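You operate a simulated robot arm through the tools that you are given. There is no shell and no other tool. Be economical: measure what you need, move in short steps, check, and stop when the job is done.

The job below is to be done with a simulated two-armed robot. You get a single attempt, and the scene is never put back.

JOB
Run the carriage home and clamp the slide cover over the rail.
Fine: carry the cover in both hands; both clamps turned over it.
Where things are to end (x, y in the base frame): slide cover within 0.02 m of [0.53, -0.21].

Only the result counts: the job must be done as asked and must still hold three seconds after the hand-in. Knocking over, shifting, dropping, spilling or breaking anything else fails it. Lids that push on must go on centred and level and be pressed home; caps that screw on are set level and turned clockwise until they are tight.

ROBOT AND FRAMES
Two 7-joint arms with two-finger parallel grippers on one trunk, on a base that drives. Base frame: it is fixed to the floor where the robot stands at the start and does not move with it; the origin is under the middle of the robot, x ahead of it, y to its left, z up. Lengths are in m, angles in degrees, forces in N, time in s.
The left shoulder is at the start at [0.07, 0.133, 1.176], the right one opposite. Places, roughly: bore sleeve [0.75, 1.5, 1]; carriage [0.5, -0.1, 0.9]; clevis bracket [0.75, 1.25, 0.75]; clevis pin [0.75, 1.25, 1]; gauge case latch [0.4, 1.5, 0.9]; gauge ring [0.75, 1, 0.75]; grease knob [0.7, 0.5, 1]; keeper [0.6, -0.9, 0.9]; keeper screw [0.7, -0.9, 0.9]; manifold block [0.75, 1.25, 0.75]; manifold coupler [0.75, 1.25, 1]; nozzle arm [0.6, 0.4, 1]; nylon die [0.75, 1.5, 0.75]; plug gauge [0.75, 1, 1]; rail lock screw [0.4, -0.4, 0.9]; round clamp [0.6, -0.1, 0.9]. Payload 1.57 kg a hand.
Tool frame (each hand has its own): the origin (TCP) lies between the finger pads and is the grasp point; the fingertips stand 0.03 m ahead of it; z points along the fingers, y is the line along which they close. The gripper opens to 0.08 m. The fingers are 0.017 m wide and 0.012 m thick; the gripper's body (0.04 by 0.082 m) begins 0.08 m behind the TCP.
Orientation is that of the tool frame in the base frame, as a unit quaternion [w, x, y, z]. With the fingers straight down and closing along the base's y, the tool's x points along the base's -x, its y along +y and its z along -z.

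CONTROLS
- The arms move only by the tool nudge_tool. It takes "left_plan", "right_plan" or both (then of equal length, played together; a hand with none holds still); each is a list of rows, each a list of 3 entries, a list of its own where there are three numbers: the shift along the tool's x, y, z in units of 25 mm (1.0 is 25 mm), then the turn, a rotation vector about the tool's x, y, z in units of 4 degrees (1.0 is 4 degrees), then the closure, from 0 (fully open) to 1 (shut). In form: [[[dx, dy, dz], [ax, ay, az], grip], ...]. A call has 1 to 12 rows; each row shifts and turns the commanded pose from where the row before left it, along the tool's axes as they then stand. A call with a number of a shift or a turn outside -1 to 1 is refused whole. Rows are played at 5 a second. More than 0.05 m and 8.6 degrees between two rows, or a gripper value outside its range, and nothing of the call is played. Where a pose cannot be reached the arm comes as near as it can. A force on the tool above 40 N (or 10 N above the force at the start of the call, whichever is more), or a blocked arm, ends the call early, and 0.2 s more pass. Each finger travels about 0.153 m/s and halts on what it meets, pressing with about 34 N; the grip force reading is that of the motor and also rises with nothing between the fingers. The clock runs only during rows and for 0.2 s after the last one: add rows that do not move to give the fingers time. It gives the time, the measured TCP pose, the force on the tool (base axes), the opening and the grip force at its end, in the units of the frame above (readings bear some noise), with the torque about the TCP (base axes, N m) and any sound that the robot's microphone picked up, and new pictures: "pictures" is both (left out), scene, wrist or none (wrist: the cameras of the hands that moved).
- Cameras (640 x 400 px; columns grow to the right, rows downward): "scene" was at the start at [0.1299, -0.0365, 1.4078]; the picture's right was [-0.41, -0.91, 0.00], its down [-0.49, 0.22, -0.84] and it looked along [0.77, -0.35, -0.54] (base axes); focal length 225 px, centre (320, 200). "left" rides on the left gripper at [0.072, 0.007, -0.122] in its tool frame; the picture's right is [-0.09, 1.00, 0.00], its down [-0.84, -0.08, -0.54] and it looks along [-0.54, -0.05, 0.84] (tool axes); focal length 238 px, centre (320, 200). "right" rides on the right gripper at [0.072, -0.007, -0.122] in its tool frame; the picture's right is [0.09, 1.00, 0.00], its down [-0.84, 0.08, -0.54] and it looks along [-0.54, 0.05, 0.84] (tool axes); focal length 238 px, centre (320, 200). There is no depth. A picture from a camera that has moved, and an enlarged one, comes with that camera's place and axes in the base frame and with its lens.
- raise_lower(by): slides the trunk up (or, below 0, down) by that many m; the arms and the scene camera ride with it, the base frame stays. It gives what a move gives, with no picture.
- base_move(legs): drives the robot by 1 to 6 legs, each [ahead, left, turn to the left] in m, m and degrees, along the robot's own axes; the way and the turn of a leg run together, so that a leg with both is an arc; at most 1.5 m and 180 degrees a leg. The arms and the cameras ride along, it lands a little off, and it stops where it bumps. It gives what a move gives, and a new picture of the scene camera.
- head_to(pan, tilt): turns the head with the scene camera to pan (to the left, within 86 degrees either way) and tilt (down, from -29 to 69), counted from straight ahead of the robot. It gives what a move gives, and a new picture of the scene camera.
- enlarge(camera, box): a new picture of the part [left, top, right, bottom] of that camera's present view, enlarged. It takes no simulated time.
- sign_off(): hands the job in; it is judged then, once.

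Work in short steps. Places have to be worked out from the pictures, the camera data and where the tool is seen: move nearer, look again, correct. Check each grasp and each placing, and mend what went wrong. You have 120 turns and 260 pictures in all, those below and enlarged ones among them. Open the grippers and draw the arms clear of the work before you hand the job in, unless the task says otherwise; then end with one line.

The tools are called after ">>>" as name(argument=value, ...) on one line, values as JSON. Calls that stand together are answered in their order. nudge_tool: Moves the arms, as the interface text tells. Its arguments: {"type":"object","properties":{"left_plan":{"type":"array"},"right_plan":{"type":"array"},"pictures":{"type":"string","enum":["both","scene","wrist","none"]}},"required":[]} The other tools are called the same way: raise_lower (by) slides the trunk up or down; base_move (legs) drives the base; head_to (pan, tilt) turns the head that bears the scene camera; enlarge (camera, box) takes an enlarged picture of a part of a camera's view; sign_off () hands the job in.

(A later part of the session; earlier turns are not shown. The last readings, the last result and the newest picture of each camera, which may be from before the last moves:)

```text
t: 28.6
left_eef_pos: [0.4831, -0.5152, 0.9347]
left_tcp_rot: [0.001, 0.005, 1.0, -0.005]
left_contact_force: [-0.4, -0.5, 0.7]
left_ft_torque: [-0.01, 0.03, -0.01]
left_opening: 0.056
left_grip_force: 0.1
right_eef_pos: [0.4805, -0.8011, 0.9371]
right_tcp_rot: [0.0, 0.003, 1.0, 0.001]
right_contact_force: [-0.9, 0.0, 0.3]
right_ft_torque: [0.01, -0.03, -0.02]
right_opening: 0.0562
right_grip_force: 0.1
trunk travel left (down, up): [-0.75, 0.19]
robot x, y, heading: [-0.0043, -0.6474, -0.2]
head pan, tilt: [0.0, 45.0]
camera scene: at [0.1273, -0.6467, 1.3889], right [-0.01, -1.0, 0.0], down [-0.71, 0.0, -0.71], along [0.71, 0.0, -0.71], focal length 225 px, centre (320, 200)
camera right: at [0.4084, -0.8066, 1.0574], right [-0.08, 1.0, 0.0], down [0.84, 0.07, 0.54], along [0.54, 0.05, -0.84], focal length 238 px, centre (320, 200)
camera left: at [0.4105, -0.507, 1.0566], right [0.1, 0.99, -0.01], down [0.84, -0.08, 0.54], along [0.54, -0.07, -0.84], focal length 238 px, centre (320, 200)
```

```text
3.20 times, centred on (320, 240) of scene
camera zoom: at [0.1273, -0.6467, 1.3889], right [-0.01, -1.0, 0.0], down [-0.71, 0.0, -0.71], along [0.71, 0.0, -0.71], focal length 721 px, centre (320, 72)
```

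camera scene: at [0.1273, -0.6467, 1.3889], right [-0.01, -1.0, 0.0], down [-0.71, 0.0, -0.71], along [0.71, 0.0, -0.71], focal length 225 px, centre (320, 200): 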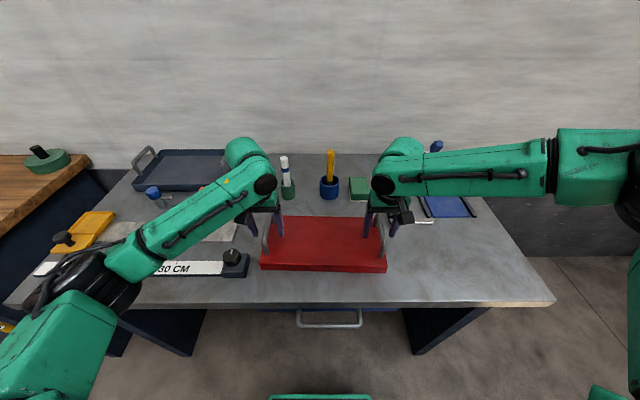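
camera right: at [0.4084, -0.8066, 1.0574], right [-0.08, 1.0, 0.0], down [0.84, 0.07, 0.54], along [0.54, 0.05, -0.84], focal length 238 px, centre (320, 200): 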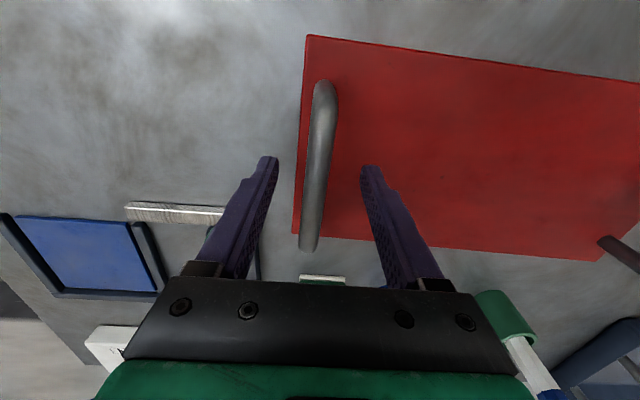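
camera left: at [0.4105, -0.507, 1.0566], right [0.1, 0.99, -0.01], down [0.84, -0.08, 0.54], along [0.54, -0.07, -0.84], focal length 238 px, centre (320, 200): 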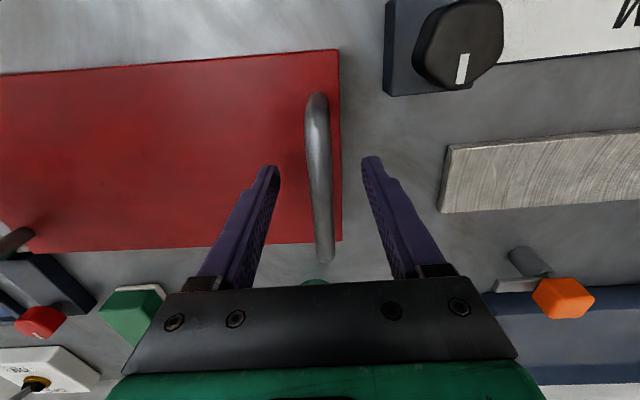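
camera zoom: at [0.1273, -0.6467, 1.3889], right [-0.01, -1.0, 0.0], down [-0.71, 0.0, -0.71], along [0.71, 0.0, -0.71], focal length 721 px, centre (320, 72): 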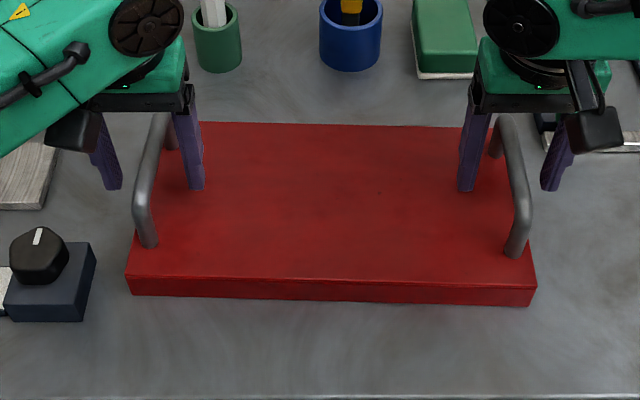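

Bars are centred between the fingers. I lower 14 mm more and close both.

>>> nudge_tool(left_plan=[[[0, 0, 0.3], [0, 0, 0], 0.3], [[0, 0, 0.25], [0, 0, 0], 0.3], [[0, 0, 0], [0, 0, 0], 0.6], [[0, 0, 0], [0, 0, 0], 0.8], [[0, 0, 0], [0, 0, 0], 1], [[0, 0, 0], [0, 0, 0], 1]], right_plan=[[[0, -0.05, 0.35], [0, 0, 0], 0.3], [[0, 0, 0.25], [0, 0, 0], 0.3], [[0, 0, 0], [0, 0, 0], 0.6], [[0, 0, 0], [0, 0, 0], 0.8], [[0, 0, 0], [0, 0, 0], 1], [[0, 0, 0], [0, 0, 0], 1]], pictures="wrist")

```text
t: 29.9
left_eef_pos: [0.4835, -0.5139, 0.9224]
left_tcp_rot: [0.0, 0.005, 1.0, -0.006]
left_contact_force: [-2.7, 11.5, 0.5]
left_ft_torque: [-0.15, -0.15, -0.55]
left_opening: 0.0138
left_grip_force: 30.3
right_eef_pos: [0.4814, -0.8042, 0.9202]
right_tcp_rot: [-0.001, 0.005, 1.0, -0.001]
right_contact_force: [2.7, -10.4, 0.4]
right_ft_torque: [0.13, 0.13, -0.55]
right_opening: 0.0137
right_grip_force: 29.7
trunk travel left (down, up): [-0.75, 0.19]
robot x, y, heading: [-0.0028, -0.648, -0.2]
head pan, tilt: [0.0, 45.0]
camera right: at [0.4089, -0.8092, 1.042], right [-0.08, 1.0, 0.0], down [0.84, 0.07, 0.54], along [0.54, 0.04, -0.84], focal length 238 px, centre (320, 200)
camera left: at [0.4102, -0.5068, 1.0427], right [0.1, 0.99, -0.01], down [0.84, -0.08, 0.54], along [0.54, -0.06, -0.84], focal length 238 px, centre (320, 200)
```

right: 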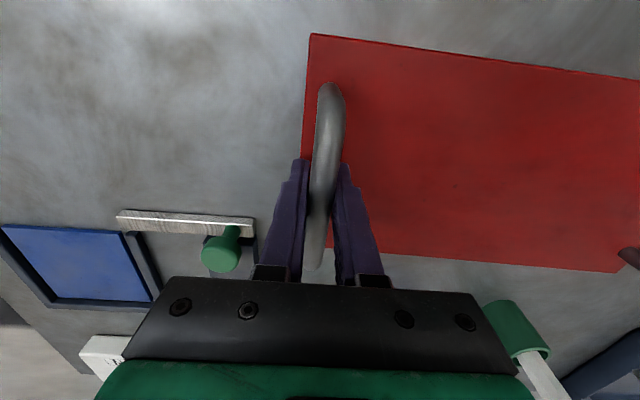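
left: 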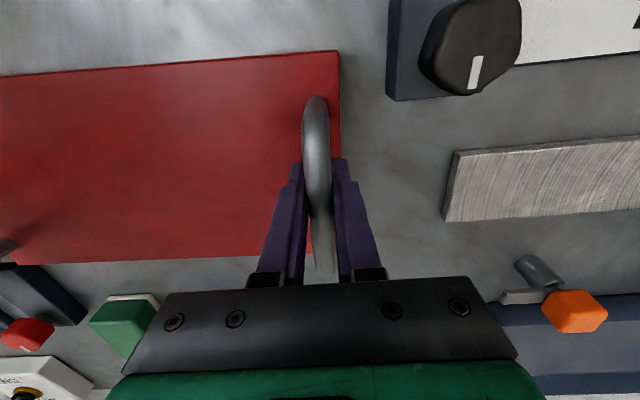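

Both bars are held (13.7 mm). I lift 3 cm with the trunk so both hands rise together.

>>> raise_lower(by=0.03)

>>> head_to(pan=0, tilt=45)

>>> enlarge(camera="scene", box=[220, 190, 420, 290])

```text
t: 30.7
left_eef_pos: [0.4827, -0.5147, 0.9504]
left_tcp_rot: [-0.001, 0.005, 1.0, -0.005]
left_contact_force: [-2.8, 17.5, -3.9]
left_ft_torque: [-0.19, 0.09, -0.55]
left_opening: 0.0138
left_grip_force: 30.3
right_eef_pos: [0.4813, -0.8046, 0.9509]
right_tcp_rot: [0.0, 0.005, 1.0, -0.001]
right_contact_force: [3.6, -18.6, -2.7]
right_ft_torque: [0.22, -0.06, -0.53]
right_opening: 0.0136
right_grip_force: 30.4
trunk travel left (down, up): [-0.78, 0.16]
robot x, y, heading: [-0.0041, -0.6452, -0.1]
head pan, tilt: [0.0, 45.0]
```

```text
t: 31.3
left_eef_pos: [0.4842, -0.5138, 0.9509]
left_tcp_rot: [0.0, 0.005, 1.0, -0.005]
left_contact_force: [-4.1, 22.2, -3.8]
left_ft_torque: [-0.29, 0.1, -0.49]
left_opening: 0.0139
left_grip_force: 30.3
right_eef_pos: [0.4816, -0.8046, 0.9508]
right_tcp_rot: [0.0, 0.004, 1.0, -0.001]
right_contact_force: [2.6, -22.5, -3.8]
right_ft_torque: [0.3, -0.06, -0.51]
right_opening: 0.0138
right_grip_force: 30.1
trunk travel left (down, up): [-0.78, 0.16]
robot x, y, heading: [-0.0068, -0.648, -0.4]
head pan, tilt: [0.0, 45.0]
camera scene: at [0.129, -0.6471, 1.4187], right [-0.01, -1.0, 0.0], down [-0.71, 0.0, -0.71], along [0.71, 0.0, -0.71], focal length 225 px, centre (320, 200)
```

scene: 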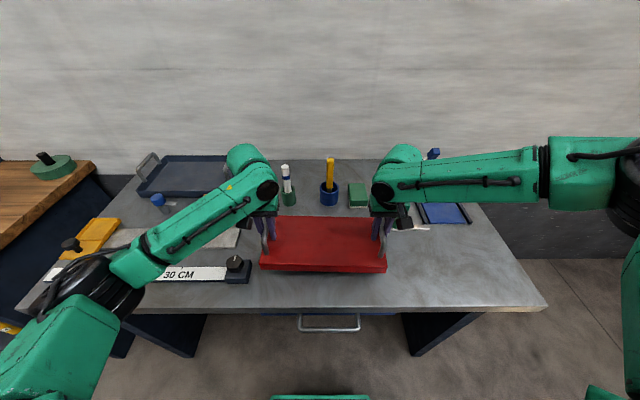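

```text
3.20 times, centred on (320, 240) of scene
camera zoom: at [0.129, -0.6471, 1.4187], right [-0.01, -1.0, 0.0], down [-0.71, 0.0, -0.71], along [0.71, 0.0, -0.71], focal length 721 px, centre (320, 72)
```

zoom: 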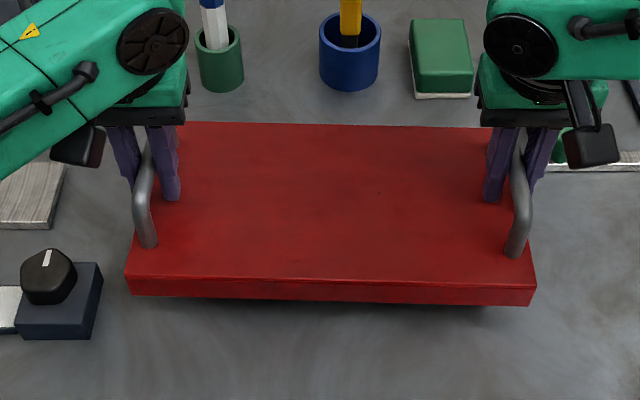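

Lifted cleanly (~8 N). I relax the ~20 N inward squeeze by spreading the commanded hands a little.

>>> nudge_tool(left_plan=[[[0, 0.06, 0], [0, 0, 0], 1], [[0, 0, 0], [0, 0, 0], 1], [[0, 0, 0], [0, 0, 0], 1]], right_plan=[[[0, -0.06, 0], [0, 0, 0], 1], [[0, 0, 0], [0, 0, 0], 1], [[0, 0, 0], [0, 0, 0], 1]], pictures="none")

```text
t: 32.1
left_eef_pos: [0.4837, -0.5139, 0.9508]
left_tcp_rot: [0.001, 0.007, 1.0, -0.006]
left_contact_force: [-3.2, 11.1, -3.5]
left_ft_torque: [-0.15, -0.07, -0.47]
left_opening: 0.0136
left_grip_force: 30.0
right_eef_pos: [0.4818, -0.8039, 0.9507]
right_tcp_rot: [-0.001, 0.003, 1.0, 0.0]
right_contact_force: [3.5, -13.1, -3.7]
right_ft_torque: [0.16, 0.11, -0.52]
right_opening: 0.0139
right_grip_force: 30.3
trunk travel left (down, up): [-0.78, 0.16]
robot x, y, heading: [-0.0008, -0.6435, -0.3]
head pan, tilt: [0.0, 45.0]
```

Now raise 0.11 m and drive left 0.449 m to bring the cover over the rail, then look.

>>> raise_lower(by=0.11)

>>> base_move(legs=[[0, 0.22, 0], [0, 0.229, 0]])

```text
t: 33.5
left_eef_pos: [0.4836, -0.5153, 1.0611]
left_tcp_rot: [0.0, 0.006, 1.0, -0.006]
left_contact_force: [-4.0, 0.3, -3.9]
left_ft_torque: [-0.01, -0.01, -0.52]
left_opening: 0.0134
left_grip_force: 30.3
right_eef_pos: [0.4811, -0.8039, 1.0616]
right_tcp_rot: [0.0, 0.003, 1.0, 0.001]
right_contact_force: [3.9, 0.0, -2.9]
right_ft_torque: [0.01, 0.05, -0.57]
right_opening: 0.0138
right_grip_force: 30.0
trunk travel left (down, up): [-0.89, 0.05]
robot x, y, heading: [-0.0029, -0.6473, -0.5]
head pan, tilt: [0.0, 45.0]
```

```text
t: 36.5
left_eef_pos: [0.4853, -0.0682, 1.0619]
left_tcp_rot: [0.0, 0.006, 1.0, -0.006]
left_contact_force: [-4.0, -14.5, -3.3]
left_ft_torque: [0.18, -0.01, -0.5]
left_opening: 0.0136
left_grip_force: 30.5
right_eef_pos: [0.4837, -0.3575, 1.0601]
right_tcp_rot: [-0.001, 0.004, 1.0, 0.001]
right_contact_force: [3.7, 14.1, -3.2]
right_ft_torque: [-0.17, 0.06, -0.51]
right_opening: 0.0136
right_grip_force: 30.0
trunk travel left (down, up): [-0.89, 0.05]
robot x, y, heading: [0.0012, -0.1987, -0.3]
head pan, tilt: [0.0, 45.0]
camera scene: at [0.1311, -0.2021, 1.5287], right [-0.01, -1.0, 0.0], down [-0.71, 0.01, -0.71], along [0.71, 0.0, -0.71], focal length 225 px, centre (320, 200)
```

scene: 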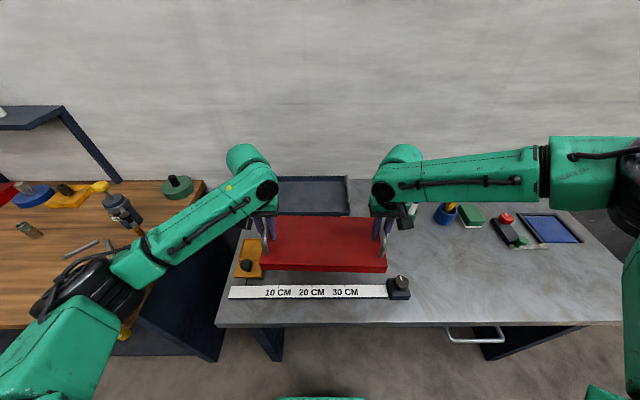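

Cover centre now ≈ (0.484, -0.213). I shift both hands 46 mm forward and 3 mm left together.

>>> nudge_tool(left_plan=[[[-0.3, 0, 0], [0, 0, 0], 1], [[-0.3, 0, 0], [0, 0, 0], 1], [[-0.3, 0, 0], [0, 0, 0], 1], [[-0.3, 0, 0], [0, 0, 0], 1], [[-0.3, 0.06, 0], [0, 0, 0], 1], [[-0.3, 0.06, 0], [0, 0, 0], 1], [[0, 0, 0], [0, 0, 0], 1]], right_plan=[[[-0.3, 0, 0], [0, 0, 0], 1], [[-0.3, 0, 0], [0, 0, 0], 1], [[-0.3, 0, 0], [0, 0, 0], 1], [[-0.3, 0, 0], [0, 0, 0], 1], [[-0.3, 0.06, 0], [0, 0, 0], 1], [[-0.3, 0.06, 0], [0, 0, 0], 1], [[0, 0, 0], [0, 0, 0], 1]])

```text
t: 37.9
left_eef_pos: [0.527, -0.0706, 1.0604]
left_tcp_rot: [-0.001, 0.012, 1.0, -0.012]
left_contact_force: [-3.4, -1.1, -3.5]
left_ft_torque: [-0.05, -0.45, -0.52]
left_opening: 0.0143
left_grip_force: 29.9
right_eef_pos: [0.511, -0.3583, 1.0689]
right_tcp_rot: [0.002, 0.001, 1.0, 0.006]
right_contact_force: [4.1, 1.7, -3.4]
right_ft_torque: [0.0, 0.41, -0.51]
right_opening: 0.0147
right_grip_force: 31.0
right hand out of reach, approached as far as the arm can: row 3, 4, 5, 6
trunk travel left (down, up): [-0.89, 0.05]
robot x, y, heading: [-0.0006, -0.1947, -0.4]
head pan, tilt: [0.0, 45.0]
stopped in row 6 (left hand): the force on the tool passed its limit (the readings are from after the stop); the commanded pose is now the measured one
camera scene: at [0.1316, -0.198, 1.5286], right [0.0, -1.0, 0.0], down [-0.71, 0.0, -0.71], along [0.71, 0.0, -0.71], focal length 225 px, centre (320, 200)
camera right: at [0.4385, -0.3664, 1.1896], right [-0.09, 1.0, 0.01], down [0.83, 0.07, 0.55], along [0.54, 0.06, -0.84], focal length 238 px, centre (320, 200)
camera left: at [0.4552, -0.0595, 1.182], right [0.12, 0.99, -0.03], down [0.84, -0.08, 0.54], along [0.54, -0.09, -0.84], focal length 238 px, centre (320, 200)
```

scene: 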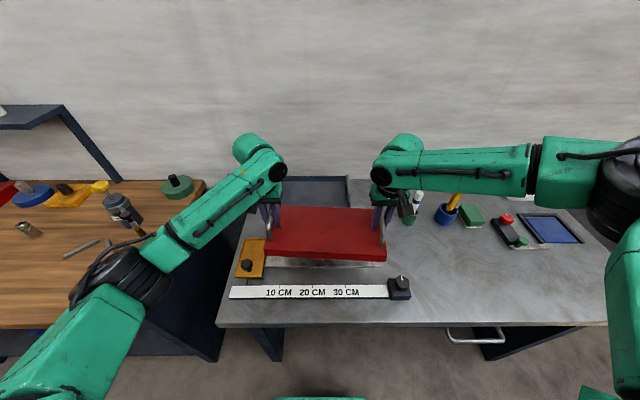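
right: 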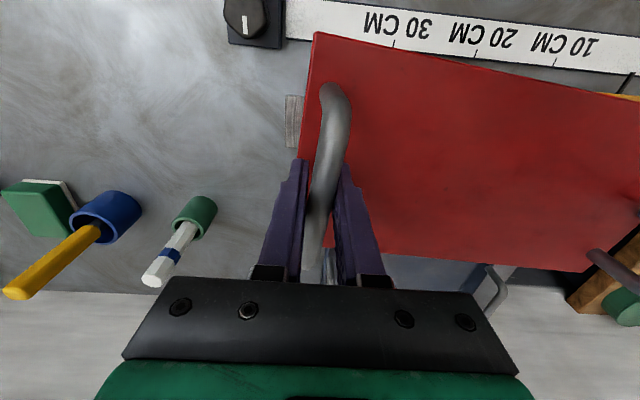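
left: 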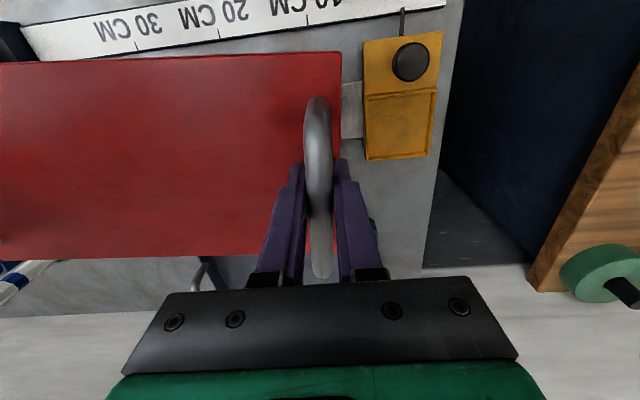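

Right arm hit its reach limit, so the cover twisted slightly. I bring both hands back to matching x≈0.501 and equal height, then will drive the base forward instead.

>>> nudge_tool(left_plan=[[[0.33, 0, 0], [-0.06, 0, -0.06], 1], [[0.33, 0, 0], [-0.06, 0, -0.06], 1], [[0.34, 0, 0], [-0.05, 0, -0.05], 1], [[0, 0, 0], [0, 0, 0], 1], [[0, 0, 0], [0, 0, 0], 1]], right_plan=[[[0.14, 0, 0.11], [0.05, 0, 0.03], 1], [[0.14, 0, 0.11], [0.05, 0, 0.03], 1], [[0.14, 0, 0.11], [0.04, 0, 0.03], 1], [[0, 0, 0], [0, 0, 0], 1], [[0, 0, 0], [0, 0, 0], 1]], pictures="none")

```text
t: 39.1
left_eef_pos: [0.5033, -0.0685, 1.0617]
left_tcp_rot: [0.0, 0.006, 1.0, -0.008]
left_contact_force: [-3.4, -2.3, -4.1]
left_ft_torque: [0.02, 0.05, -0.53]
left_opening: 0.0135
left_grip_force: 29.9
right_eef_pos: [0.4999, -0.359, 1.0604]
right_tcp_rot: [0.003, 0.004, 1.0, 0.002]
right_contact_force: [4.2, 2.7, -3.5]
right_ft_torque: [-0.05, 0.01, -0.56]
right_opening: 0.0135
right_grip_force: 30.3
trunk travel left (down, up): [-0.89, 0.05]
robot x, y, heading: [-0.001, -0.1971, -0.3]
head pan, tilt: [0.0, 45.0]
```

Level again, low internal load. Drive forward 29 mm (and 4 mm left).

>>> base_move(legs=[[0.029, 0.004, 0]])

```text
t: 39.9
left_eef_pos: [0.5256, -0.0663, 1.0646]
left_tcp_rot: [0.002, 0.006, 1.0, -0.007]
left_contact_force: [-3.9, -4.2, -3.3]
left_ft_torque: [0.11, 0.05, -0.49]
left_opening: 0.0137
left_grip_force: 30.2
right_eef_pos: [0.5216, -0.3561, 1.0636]
right_tcp_rot: [0.006, 0.004, 1.0, 0.002]
right_contact_force: [3.0, 4.1, -3.2]
right_ft_torque: [-0.03, -0.12, -0.53]
right_opening: 0.0139
right_grip_force: 30.5
trunk travel left (down, up): [-0.89, 0.05]
robot x, y, heading: [0.0307, -0.1941, -0.2]
head pan, tilt: [0.0, 45.0]
camera scene: at [0.151, -0.1954, 1.5296], right [-0.01, -1.0, 0.0], down [-0.7, 0.0, -0.71], along [0.71, 0.0, -0.7], focal length 225 px, centre (320, 200)
```

scene: 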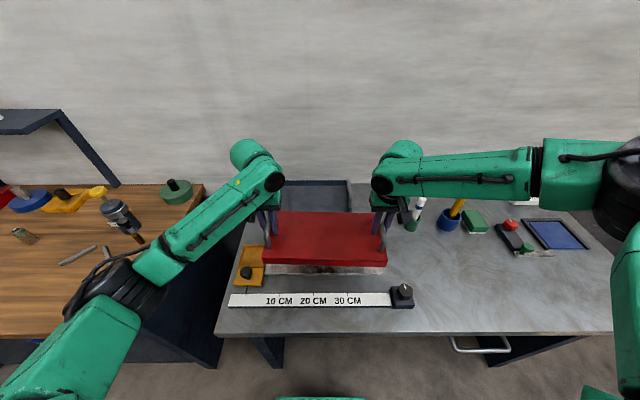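

Cover centre ≈ (0.524, -0.211). Before lowering I take wrist views to check clearance from the two clamps.

>>> nudge_tool(left_plan=[[[-0.08, 0, 0], [0, 0, 0], 1]], right_plan=[[[-0.12, 0, 0], [0, 0, 0], 1]], pictures="wrist")

>>> enlarge(camera="scene", box=[220, 170, 420, 310])

```text
t: 40.3
left_eef_pos: [0.5358, -0.0649, 1.0596]
left_tcp_rot: [-0.003, 0.006, 1.0, -0.008]
left_contact_force: [-2.5, -1.7, -3.7]
left_ft_torque: [-0.05, -0.26, -0.43]
left_opening: 0.0135
left_grip_force: 30.4
right_eef_pos: [0.5351, -0.3555, 1.0596]
right_tcp_rot: [0.002, 0.003, 1.0, 0.0]
right_contact_force: [3.6, 1.4, -4.4]
right_ft_torque: [-0.01, 0.35, -0.53]
right_opening: 0.0138
right_grip_force: 30.1
trunk travel left (down, up): [-0.89, 0.05]
robot x, y, heading: [0.0265, -0.195, -0.4]
head pan, tilt: [0.0, 45.0]
camera right: at [0.4627, -0.3607, 1.1801], right [-0.08, 1.0, 0.0], down [0.84, 0.07, 0.54], along [0.54, 0.05, -0.84], focal length 238 px, centre (320, 200)
camera left: at [0.4643, -0.0569, 1.1813], right [0.1, 0.99, -0.02], down [0.84, -0.08, 0.54], along [0.53, -0.07, -0.84], focal length 238 px, centre (320, 200)
```

right: 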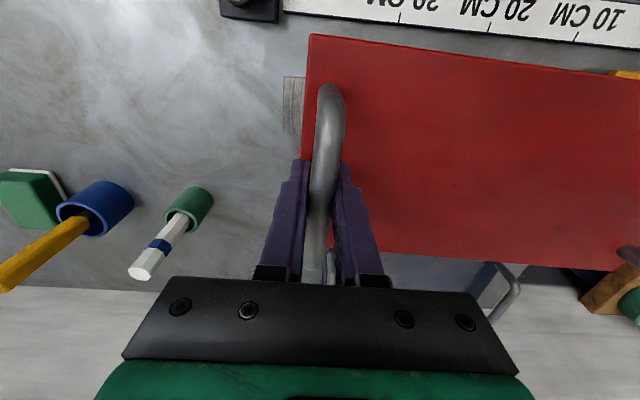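
left: 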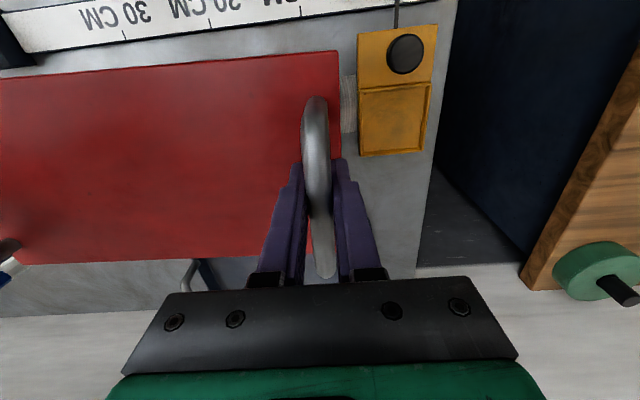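

```text
2.86 times, centred on (320, 240) of scene
camera zoom: at [0.1645, -0.1939, 1.5282], right [0.0, -1.0, 0.0], down [-0.71, 0.0, -0.7], along [0.7, 0.0, -0.71], focal length 644 px, centre (320, 86)
```

zoom: 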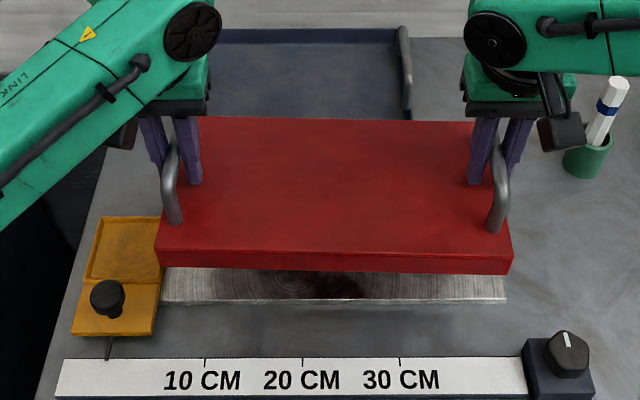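

Cover centre is ≈ (0.535, -0.210), width ≈ 0.157; clamp heads at x≈0.64. I back off 5 mm for clearance, then lower 0.10 m by trunk.

>>> nudge_tool(left_plan=[[[0.2, 0, 0], [0, 0, 0], 1], [[0, 0, 0], [0, 0, 0], 1], [[0, 0, 0], [0, 0, 0], 1]], right_plan=[[[0.2, 0, 0], [0, 0, 0], 1], [[0, 0, 0], [0, 0, 0], 1], [[0, 0, 0], [0, 0, 0], 1]], pictures="none")

>>> raise_lower(by=-0.1)

>>> head_to(pan=0, tilt=45)

>>> enlarge(camera="scene", box=[220, 160, 420, 300])

```text
t: 41.1
left_eef_pos: [0.5282, -0.0657, 1.0611]
left_tcp_rot: [-0.001, 0.006, 1.0, -0.006]
left_contact_force: [-2.9, -2.9, -3.2]
left_ft_torque: [0.01, 0.03, -0.45]
left_opening: 0.0137
left_grip_force: 30.3
right_eef_pos: [0.5259, -0.3548, 1.0614]
right_tcp_rot: [0.003, 0.003, 1.0, 0.002]
right_contact_force: [3.8, 1.8, -3.3]
right_ft_torque: [0.0, -0.01, -0.53]
right_opening: 0.0138
right_grip_force: 30.6
trunk travel left (down, up): [-0.89, 0.05]
robot x, y, heading: [0.028, -0.194, -0.4]
head pan, tilt: [0.0, 45.0]
```

```text
t: 42.5
left_eef_pos: [0.5285, -0.0653, 0.9615]
left_tcp_rot: [-0.002, 0.005, 1.0, -0.007]
left_contact_force: [-3.2, -3.3, -3.2]
left_ft_torque: [0.05, 0.1, -0.52]
left_opening: 0.0136
left_grip_force: 30.0
right_eef_pos: [0.526, -0.3543, 0.961]
right_tcp_rot: [0.003, 0.004, 1.0, 0.002]
right_contact_force: [2.9, 4.6, -3.5]
right_ft_torque: [-0.06, -0.03, -0.53]
right_opening: 0.0137
right_grip_force: 30.2
trunk travel left (down, up): [-0.79, 0.15]
robot x, y, heading: [0.0265, -0.1973, -0.5]
head pan, tilt: [0.0, 45.0]
```

```text
t: 43.1
left_eef_pos: [0.5278, -0.0632, 0.9615]
left_tcp_rot: [-0.001, 0.006, 1.0, -0.007]
left_contact_force: [-3.5, -4.5, -3.5]
left_ft_torque: [0.02, -0.08, -0.48]
left_opening: 0.0134
left_grip_force: 30.7
right_eef_pos: [0.5245, -0.3552, 0.9616]
right_tcp_rot: [0.003, 0.003, 1.0, 0.002]
right_contact_force: [3.9, 3.9, -3.9]
right_ft_torque: [-0.06, 0.13, -0.55]
right_opening: 0.014
right_grip_force: 30.0
trunk travel left (down, up): [-0.79, 0.15]
robot x, y, heading: [0.0294, -0.1985, -0.2]
head pan, tilt: [0.0, 45.0]
camera scene: at [0.1597, -0.1942, 1.4287], right [0.0, -1.0, 0.0], down [-0.71, 0.0, -0.71], along [0.71, 0.0, -0.71], focal length 225 px, centre (320, 200)
```

scene: 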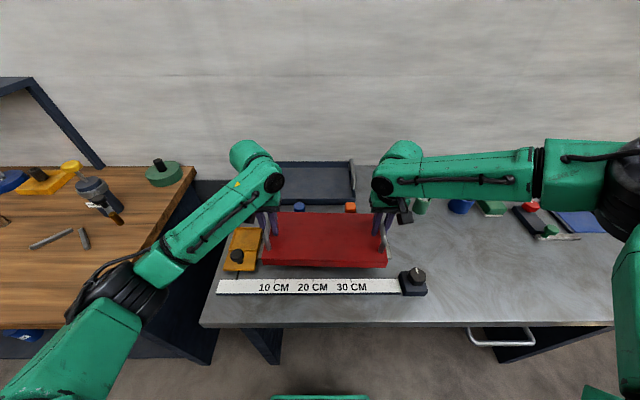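

```text
2.86 times, centred on (320, 230) of scene
camera zoom: at [0.1597, -0.1942, 1.4287], right [0.0, -1.0, 0.0], down [-0.71, 0.0, -0.71], along [0.71, 0.0, -0.71], focal length 644 px, centre (320, 114)
```

zoom: 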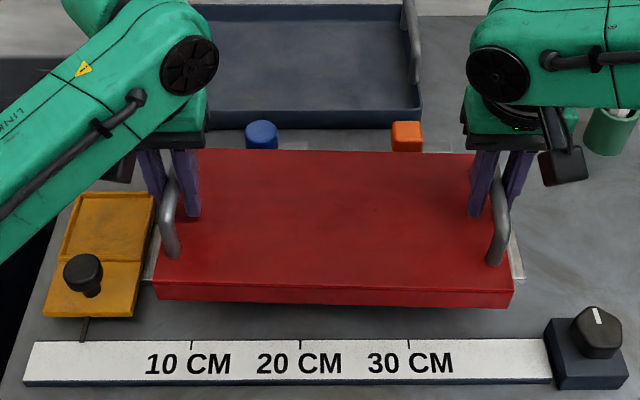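

Clear of the clamps; carriage gap OK. I lower 0.033 m more, leaving ~7 mm.

>>> raise_lower(by=-0.033)

>>> nudge_tool(left_plan=[[[-0.04, 0, 0.06], [0, 0, 0], 1], [[-0.04, 0, 0.06], [0, 0, 0], 1], [[0, 0, 0.06], [0, 0, 0], 1], [[0, 0, 0], [0, 0, 0], 1]], right_plan=[[[-0.04, 0, 0.06], [0, 0, 0], 1], [[-0.04, 0, 0.06], [0, 0, 0], 1], [[0, 0, 0.06], [0, 0, 0], 1], [[0, 0, 0], [0, 0, 0], 1]])

>>> enlarge(camera="scene", box=[220, 160, 420, 300])

```text
t: 43.9
left_eef_pos: [0.5273, -0.0634, 0.9284]
left_tcp_rot: [-0.001, 0.006, 1.0, -0.007]
left_contact_force: [-3.7, -4.6, -3.5]
left_ft_torque: [0.06, -0.05, -0.46]
left_opening: 0.0133
left_grip_force: 29.7
right_eef_pos: [0.5252, -0.355, 0.9276]
right_tcp_rot: [0.003, 0.004, 1.0, 0.002]
right_contact_force: [2.8, 4.7, -3.9]
right_ft_torque: [-0.05, 0.16, -0.53]
right_opening: 0.0138
right_grip_force: 29.8
trunk travel left (down, up): [-0.757, 0.183]
robot x, y, heading: [0.023, -0.1918, -0.4]
head pan, tilt: [0.0, 45.0]
```

```text
t: 44.9
left_eef_pos: [0.5304, -0.0629, 0.9247]
left_tcp_rot: [-0.001, 0.006, 1.0, -0.007]
left_contact_force: [-3.4, -3.7, -3.4]
left_ft_torque: [0.06, -0.1, -0.44]
left_opening: 0.0138
left_grip_force: 30.3
right_eef_pos: [0.528, -0.3547, 0.9247]
right_tcp_rot: [0.003, 0.004, 1.0, 0.002]
right_contact_force: [3.6, 3.1, -2.8]
right_ft_torque: [-0.03, 0.16, -0.47]
right_opening: 0.0135
right_grip_force: 30.7
trunk travel left (down, up): [-0.757, 0.183]
robot x, y, heading: [0.0294, -0.1943, -0.1]
head pan, tilt: [0.0, 45.0]
camera scene: at [0.1599, -0.1942, 1.3957], right [0.0, -1.0, 0.0], down [-0.71, 0.0, -0.71], along [0.71, 0.0, -0.71], focal length 225 px, centre (320, 200)
camera right: at [0.4561, -0.3604, 1.044], right [-0.09, 1.0, 0.0], down [0.83, 0.07, 0.55], along [0.54, 0.05, -0.84], focal length 238 px, centre (320, 200)
camera left: at [0.4576, -0.0568, 1.0454], right [0.1, 0.99, -0.01], down [0.84, -0.08, 0.54], along [0.54, -0.07, -0.84], focal length 238 px, centre (320, 200)
```

scene: 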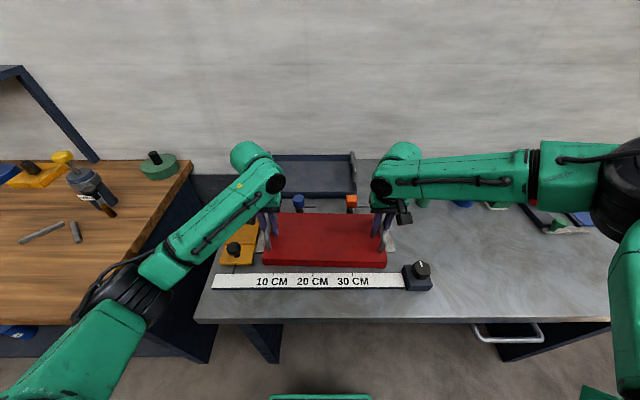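
right: 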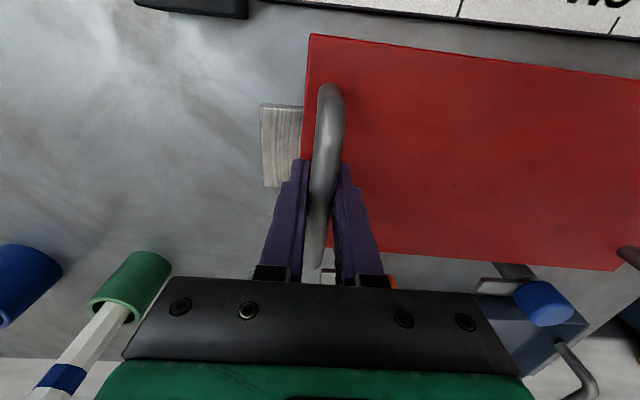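
left: 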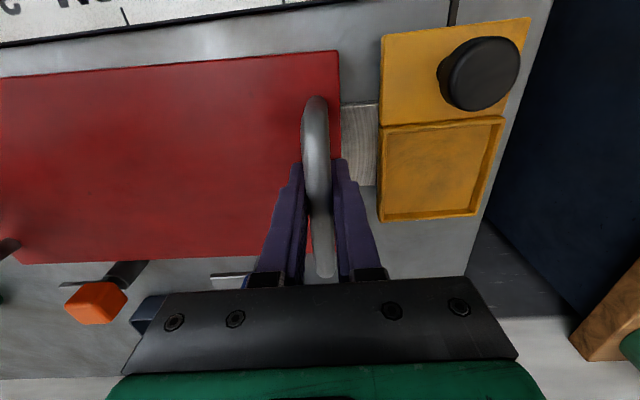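

```text
2.86 times, centred on (320, 230) of scene
camera zoom: at [0.1599, -0.1942, 1.3957], right [0.0, -1.0, 0.0], down [-0.71, 0.0, -0.71], along [0.71, 0.0, -0.71], focal length 644 px, centre (320, 114)
```

zoom: 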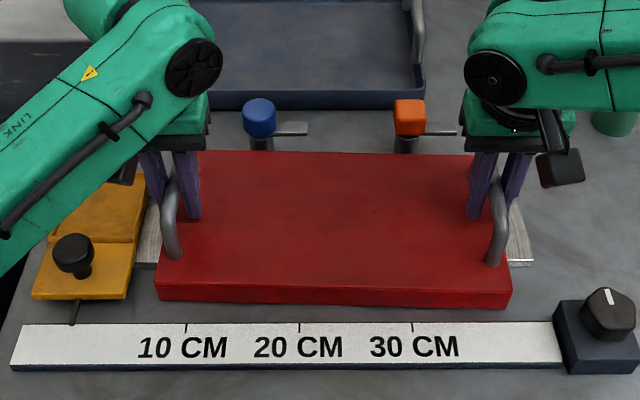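

Alignment is good and the clamp arms are clear behind. Lower the last millimetres until contact shows.

>>> nudge_tool(left_plan=[[[0, 0, 0.05], [0, 0, 0], 1], [[0, 0, 0.05], [0, 0, 0], 1], [[0, 0, 0.05], [0, 0, 0], 1], [[0, 0, 0.05], [0, 0, 0], 1], [[0, 0, 0], [0, 0, 0], 1]], right_plan=[[[0, 0, 0.05], [0, 0, 0], 1], [[0, 0, 0.05], [0, 0, 0], 1], [[0, 0, 0.05], [0, 0, 0], 1], [[0, 0, 0.05], [0, 0, 0], 1], [[0, 0, 0], [0, 0, 0], 1]], pictures="none")

```text
t: 46.0
left_eef_pos: [0.5298, -0.0637, 0.9226]
left_tcp_rot: [0.002, 0.006, 1.0, -0.008]
left_contact_force: [3.6, -3.0, 16.5]
left_ft_torque: [0.08, 0.78, -0.51]
left_opening: 0.0136
left_grip_force: 29.8
right_eef_pos: [0.5281, -0.3555, 0.9211]
right_tcp_rot: [0.006, 0.004, 1.0, 0.001]
right_contact_force: [9.4, 3.4, 12.7]
right_ft_torque: [0.03, 0.9, -0.57]
right_opening: 0.0137
right_grip_force: 30.4
trunk travel left (down, up): [-0.757, 0.183]
robot x, y, heading: [0.0297, -0.1928, -0.2]
head pan, tilt: [0.0, 45.0]
```

Seated: hand height equals that at pick-up and ~15 N press. I ease off, open and rise clear.

>>> nudge_tool(left_plan=[[[0, 0, -0.07], [0, 0, 0], 1], [[0, 0, 0], [0, 0, 0], 0.6], [[0, 0, 0], [0, 0, 0], 0.4], [[0, 0, 0], [0, 0, 0], 0.4], [[0, 0, -1], [0, 0, 0], 0.4], [[0, 0, -1], [0, 0, 0], 0.4], [[0, 0, -1], [0, 0, 0], 0.4], [[0, 0, -1], [0, 0, 0], 0.4], [[0, 0, -1], [0, 0, 0], 0.4]], right_plan=[[[0, 0, -0.07], [0, 0, 0], 1], [[0, 0, 0], [0, 0, 0], 0.6], [[0, 0, 0], [0, 0, 0], 0.4], [[0, 0, 0], [0, 0, 0], 0.4], [[0, 0, -1], [0, 0, 0], 0.4], [[0, 0, -1], [0, 0, 0], 0.4], [[0, 0, -1], [0, 0, 0], 0.4], [[0, 0, -1], [0, 0, 0], 0.4], [[0, 0, -1], [0, 0, 0], 0.4]])

>>> enlarge(camera="scene", box=[220, 160, 420, 300])

```text
t: 48.0
left_eef_pos: [0.5292, -0.0626, 1.0466]
left_tcp_rot: [0.0, 0.005, 1.0, -0.007]
left_contact_force: [0.5, 0.3, 0.7]
left_ft_torque: [0.01, 0.0, -0.02]
left_opening: 0.0477
left_grip_force: 0.1
right_eef_pos: [0.5248, -0.3538, 1.0465]
right_tcp_rot: [0.003, 0.004, 1.0, 0.001]
right_contact_force: [0.0, -0.2, -0.3]
right_ft_torque: [0.0, 0.02, 0.0]
right_opening: 0.0479
right_grip_force: 0.0
trunk travel left (down, up): [-0.757, 0.183]
robot x, y, heading: [0.0279, -0.1941, -0.6]
head pan, tilt: [0.0, 45.0]
camera scene: at [0.1575, -0.1941, 1.3959], right [0.0, -1.0, 0.0], down [-0.71, 0.0, -0.71], along [0.71, 0.0, -0.71], focal length 225 px, centre (320, 200)
camera right: at [0.4533, -0.3611, 1.1673], right [-0.09, 1.0, 0.0], down [0.83, 0.07, 0.55], along [0.55, 0.05, -0.84], focal length 238 px, centre (320, 200)
camera left: at [0.4559, -0.0547, 1.1689], right [0.1, 0.99, -0.01], down [0.84, -0.08, 0.54], along [0.54, -0.07, -0.84], focal length 238 px, centre (320, 200)
```

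scene: 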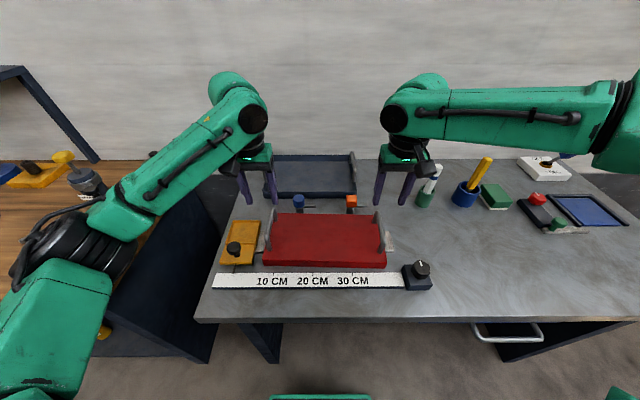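
right: 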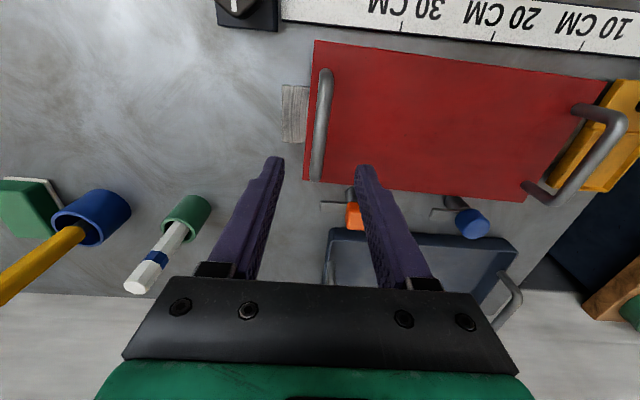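
left: 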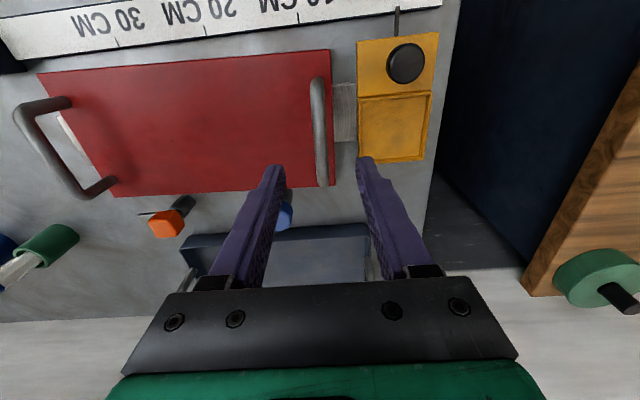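

```text
2.86 times, centred on (320, 230) of scene
camera zoom: at [0.1575, -0.1941, 1.3959], right [0.0, -1.0, 0.0], down [-0.71, 0.0, -0.71], along [0.71, 0.0, -0.71], focal length 644 px, centre (320, 114)
```

zoom: 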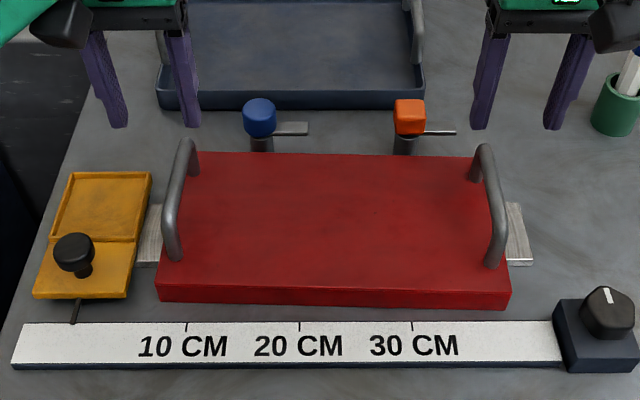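

Cover sits over the rail at ≈(0.529, -0.209). Clamp caps: blue ≈ (0.643, -0.129, 0.905), orange ≈ (0.643, -0.291, 0.905). They're at the edge of reach, so I check how much room the base has in front.

>>> head_to(pan=0, tilt=69)

```text
t: 48.9
left_eef_pos: [0.5301, -0.0617, 1.0462]
left_tcp_rot: [0.0, 0.006, 1.0, -0.007]
left_contact_force: [-0.8, 0.8, 0.5]
left_ft_torque: [-0.02, 0.03, -0.01]
left_opening: 0.0481
left_grip_force: 0.0
right_eef_pos: [0.5262, -0.3548, 1.0458]
right_tcp_rot: [0.003, 0.004, 1.0, 0.002]
right_contact_force: [0.1, 0.2, 0.1]
right_ft_torque: [0.01, 0.02, 0.0]
right_opening: 0.0483
right_grip_force: 0.1
trunk travel left (down, up): [-0.757, 0.183]
robot x, y, heading: [0.0324, -0.1959, -0.2]
head pan, tilt: [0.0, 68.8]
camera scene: at [0.1333, -0.194, 1.367], right [0.0, -1.0, 0.0], down [-0.93, 0.0, -0.36], along [0.36, 0.0, -0.93], focal length 225 px, centre (320, 200)
```

scene: 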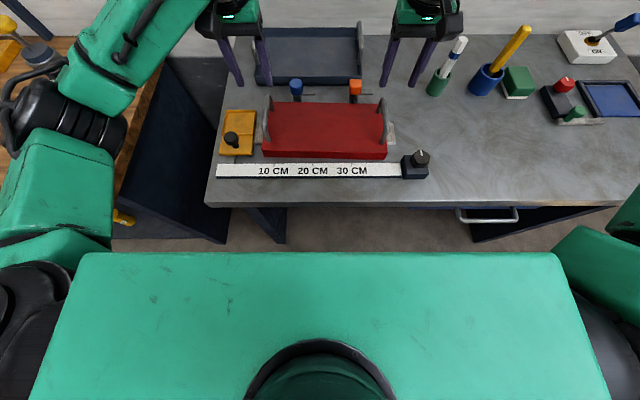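

Clear floor ahead up to at least x≈0.33. I raise the trunk for reach and drive forward 4 cm and left 9 cm, so that the orange clamp is in the right arm's good range.

>>> raise_lower(by=0.17)

>>> base_move(legs=[[0, 0.09, 0], [0.04, 0, 0]])

>>> head_to(pan=-10, tilt=45)

```text
t: 50.9
left_eef_pos: [0.5301, -0.0599, 1.2181]
left_tcp_rot: [-0.001, 0.005, 1.0, -0.007]
left_contact_force: [-0.8, 0.2, 0.5]
left_ft_torque: [-0.02, 0.02, 0.01]
left_opening: 0.048
left_grip_force: 0.2
right_eef_pos: [0.5283, -0.3549, 1.2172]
right_tcp_rot: [0.004, 0.004, 1.0, 0.002]
right_contact_force: [-0.1, -0.4, -0.2]
right_ft_torque: [0.01, -0.01, 0.01]
right_opening: 0.0482
right_grip_force: 0.0
trunk travel left (down, up): [-0.927, 0.013]
robot x, y, heading: [0.0307, -0.1949, -0.3]
head pan, tilt: [0.0, 68.8]
```

```text
t: 52.4
left_eef_pos: [0.56, 0.025, 1.222]
left_tcp_rot: [0.004, 0.005, 1.0, -0.006]
left_contact_force: [-1.5, 0.0, -0.2]
left_ft_torque: [0.01, -0.07, 0.02]
left_opening: 0.048
left_grip_force: 0.1
right_eef_pos: [0.557, -0.268, 1.22]
right_tcp_rot: [0.008, 0.002, 1.0, 0.001]
right_contact_force: [-0.2, 0.2, 0.0]
right_ft_torque: [0.03, -0.1, 0.03]
right_opening: 0.0479
right_grip_force: 0.0
trunk travel left (down, up): [-0.927, 0.013]
robot x, y, heading: [0.0703, -0.1031, -0.3]
head pan, tilt: [0.0, 68.8]
camera scene: at [0.1619, -0.1069, 1.5379], right [0.0, -1.0, 0.0], down [-0.93, 0.0, -0.37], along [0.37, 0.0, -0.93], focal length 225 px, centre (320, 200)
```

scene: 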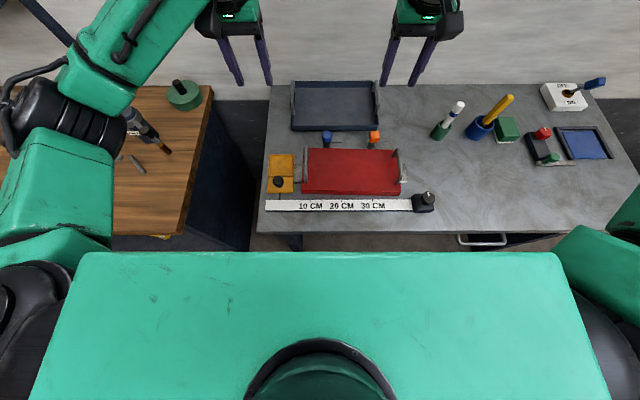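

```text
t: 53.3
left_eef_pos: [0.5698, 0.0253, 1.2181]
left_tcp_rot: [0.0, 0.007, 1.0, -0.007]
left_contact_force: [0.9, -0.5, 0.2]
left_ft_torque: [0.02, 0.03, 0.0]
left_opening: 0.048
left_grip_force: 0.0
right_eef_pos: [0.5669, -0.2668, 1.216]
right_tcp_rot: [0.004, 0.003, 1.0, 0.001]
right_contact_force: [0.5, 0.1, -0.9]
right_ft_torque: [0.02, 0.02, 0.0]
right_opening: 0.0482
right_grip_force: 0.1
trunk travel left (down, up): [-0.927, 0.013]
robot x, y, heading: [0.0709, -0.1028, -0.4]
head pan, tilt: [-10.0, 45.0]
camera scene: at [0.1981, -0.1202, 1.5657], right [-0.18, -0.98, 0.0], down [-0.7, 0.13, -0.71], along [0.69, -0.13, -0.71], focal length 225 px, centre (320, 200)
```

scene: 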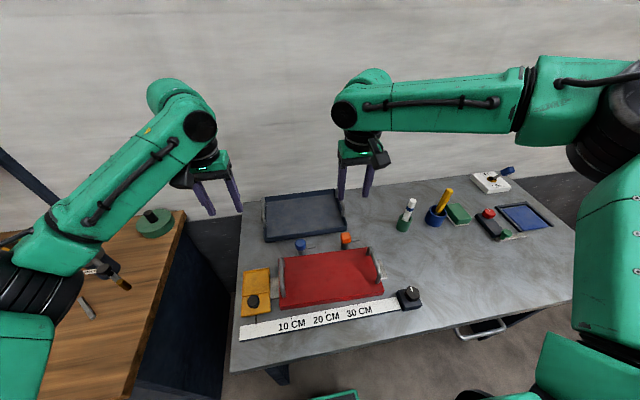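

Now the right hand goes toward the orange clamp: translate over it, descend partway and start turning the wrist 90° counter-clockwise so that the fingers straddle the cap across its arm.

>>> nudge_tool(right_plan=[[[-0.76, -0.24, 0.9], [0, 0, 0], 0.2], [[-0.76, -0.24, 0.9], [0, 0, 0], 0.2], [[-0.76, -0.24, 0.9], [0, 0, 0], 0.2], [[-0.76, -0.24, 0.9], [0, 0, 0], 0.2], [[0, 0, 0.9], [0, 0, -1], 0.2], [[0, 0, 0.9], [0, 0, -1], 0.2], [[0, 0, 0.8], [0, 0, -1], 0.2], [[0, 0, 0.8], [0, 0, -1], 0.2], [[0, 0, 0], [0, 0, -1], 0.2], [[0, 0, 0], [0, 0, -1], 0.2], [[0, 0, 0], [0, 0, -1], 0.2], [[0, 0, 0], [0, 0, -1], 0.2]])

```text
t: 55.9
left_eef_pos: [0.5694, 0.0262, 1.2171]
left_tcp_rot: [0.0, 0.005, 1.0, -0.007]
left_contact_force: [-1.0, 0.2, -0.5]
left_ft_torque: [0.0, 0.03, 0.0]
left_opening: 0.0482
left_grip_force: 0.1
right_eef_pos: [0.5833, -0.3192, 1.0643]
right_tcp_rot: [0.004, -0.273, 0.962, 0.001]
right_contact_force: [-0.1, 0.5, -0.2]
right_ft_torque: [-0.02, 0.01, 0.0]
right_opening: 0.0639
right_grip_force: 0.1
right hand out of reach, approached as far as the arm can: row 3, 4, 5, 6, 7, 8
trunk travel left (down, up): [-0.927, 0.013]
robot x, y, heading: [0.0698, -0.1042, -0.5]
head pan, tilt: [-10.0, 45.0]
camera scene: at [0.1975, -0.1193, 1.5658], right [-0.18, -0.98, 0.0], down [-0.7, 0.13, -0.71], along [0.7, -0.13, -0.71], focal length 225 px, centre (320, 200)
camera right: at [0.5253, -0.3614, 1.1853], right [-0.6, 0.8, 0.0], down [0.67, 0.5, 0.55], along [0.44, 0.33, -0.84], focal length 238 px, centre (320, 200)
```

scene: 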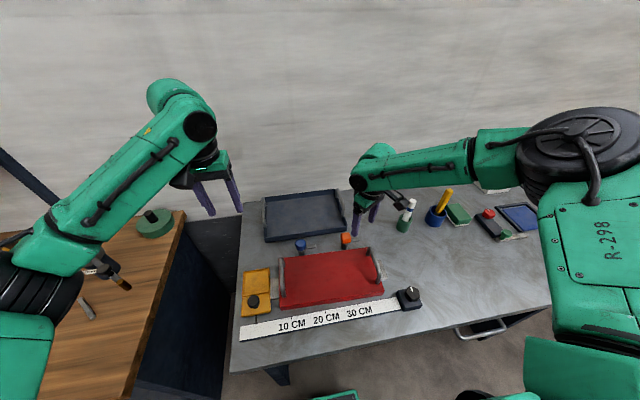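
right: 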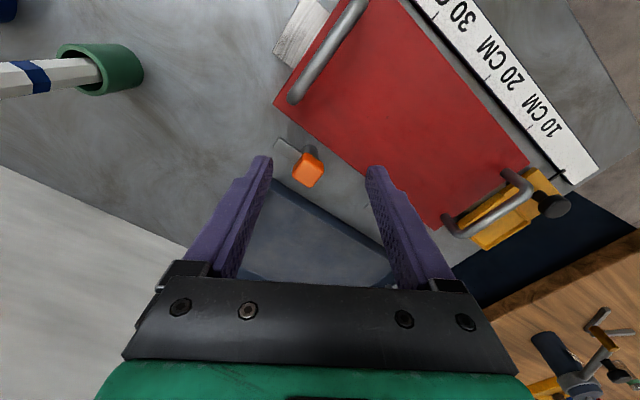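

Still ~6 cm short at this height. The base front is only ~0.22 m ahead of its centre (now at 0.29; table leg at ~0.38), so I drive another 5.5 cm forward.

>>> base_move(legs=[[0.055, 0, 0]])

>>> nudge_tool(right_plan=[[[0, 0, 0], [0, 0, -1], 0.2], [[0, 0, 0], [0, 0, -1], 0.2], [[0, 0, 0], [0, 0, -1], 0.2], [[0, 0, 0], [0, 0, -1], 0.2], [[0, 0, 0], [0, 0, -1], 0.2], [[0, 0, 0], [0, 0, -1], 0.2], [[0, 0, 0], [0, 0, -1], 0.2], [[0, 0, 0], [0, 0, -1], 0.2], [[0, 0, 0], [0, 0, -1], 0.2], [[0, 0, 0], [0, 0, -1], 0.2], [[0, 0, 0], [0, 0, -1], 0.2], [[0, 0, 0], [0, 0, -1], 0.2]])

```text
t: 56.9
left_eef_pos: [0.6132, 0.026, 1.2217]
left_tcp_rot: [0.004, 0.006, 1.0, -0.007]
left_contact_force: [-1.3, 0.2, 0.3]
left_ft_torque: [-0.02, -0.1, 0.01]
left_opening: 0.048
left_grip_force: 0.1
right_eef_pos: [0.6286, -0.3195, 1.0694]
right_tcp_rot: [0.008, -0.273, 0.962, 0.0]
right_contact_force: [-0.8, 0.0, 0.3]
right_ft_torque: [-0.01, -0.07, 0.04]
right_opening: 0.0639
right_grip_force: 0.1
trunk travel left (down, up): [-0.927, 0.013]
robot x, y, heading: [0.126, -0.1055, -0.7]
head pan, tilt: [-10.0, 45.0]
camera scene: at [0.2391, -0.1195, 1.567], right [-0.18, -0.98, 0.0], down [-0.69, 0.13, -0.71], along [0.7, -0.13, -0.7], focal length 225 px, centre (320, 200)
```

scene: 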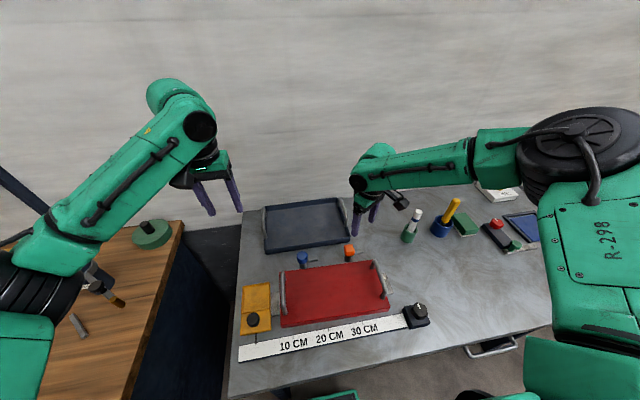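

```text
t: 59.5
left_eef_pos: [0.6241, 0.0265, 1.2178]
left_tcp_rot: [0.001, 0.005, 1.0, -0.007]
left_contact_force: [0.1, 1.5, 0.0]
left_ft_torque: [-0.05, -0.05, -0.01]
left_opening: 0.0482
left_grip_force: 0.0
right_eef_pos: [0.6382, -0.3195, 1.065]
right_tcp_rot: [0.005, -0.641, 0.768, -0.001]
right_contact_force: [-0.1, 0.4, 0.1]
right_ft_torque: [-0.03, -0.01, -0.03]
right_opening: 0.0639
right_grip_force: 0.2
trunk travel left (down, up): [-0.927, 0.013]
robot x, y, heading: [0.1208, -0.1054, -0.4]
head pan, tilt: [-10.0, 45.0]
camera scene: at [0.2516, -0.1197, 1.5659], right [-0.18, -0.98, 0.0], down [-0.7, 0.13, -0.71], along [0.7, -0.13, -0.71], focal length 225 px, centre (320, 200)
camera right: at [0.6308, -0.3903, 1.1858], right [-1.0, 0.09, -0.01], down [0.07, 0.84, 0.55], along [0.05, 0.54, -0.84], focal length 238 px, centre (320, 200)
```

scene: 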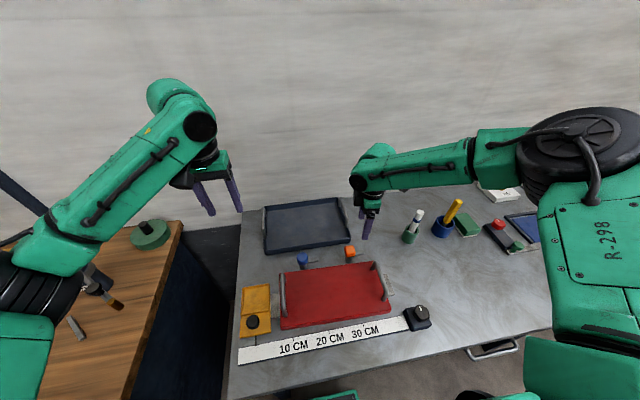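
right: 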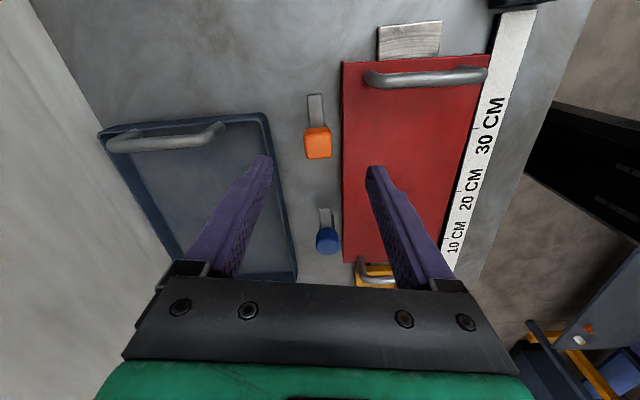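

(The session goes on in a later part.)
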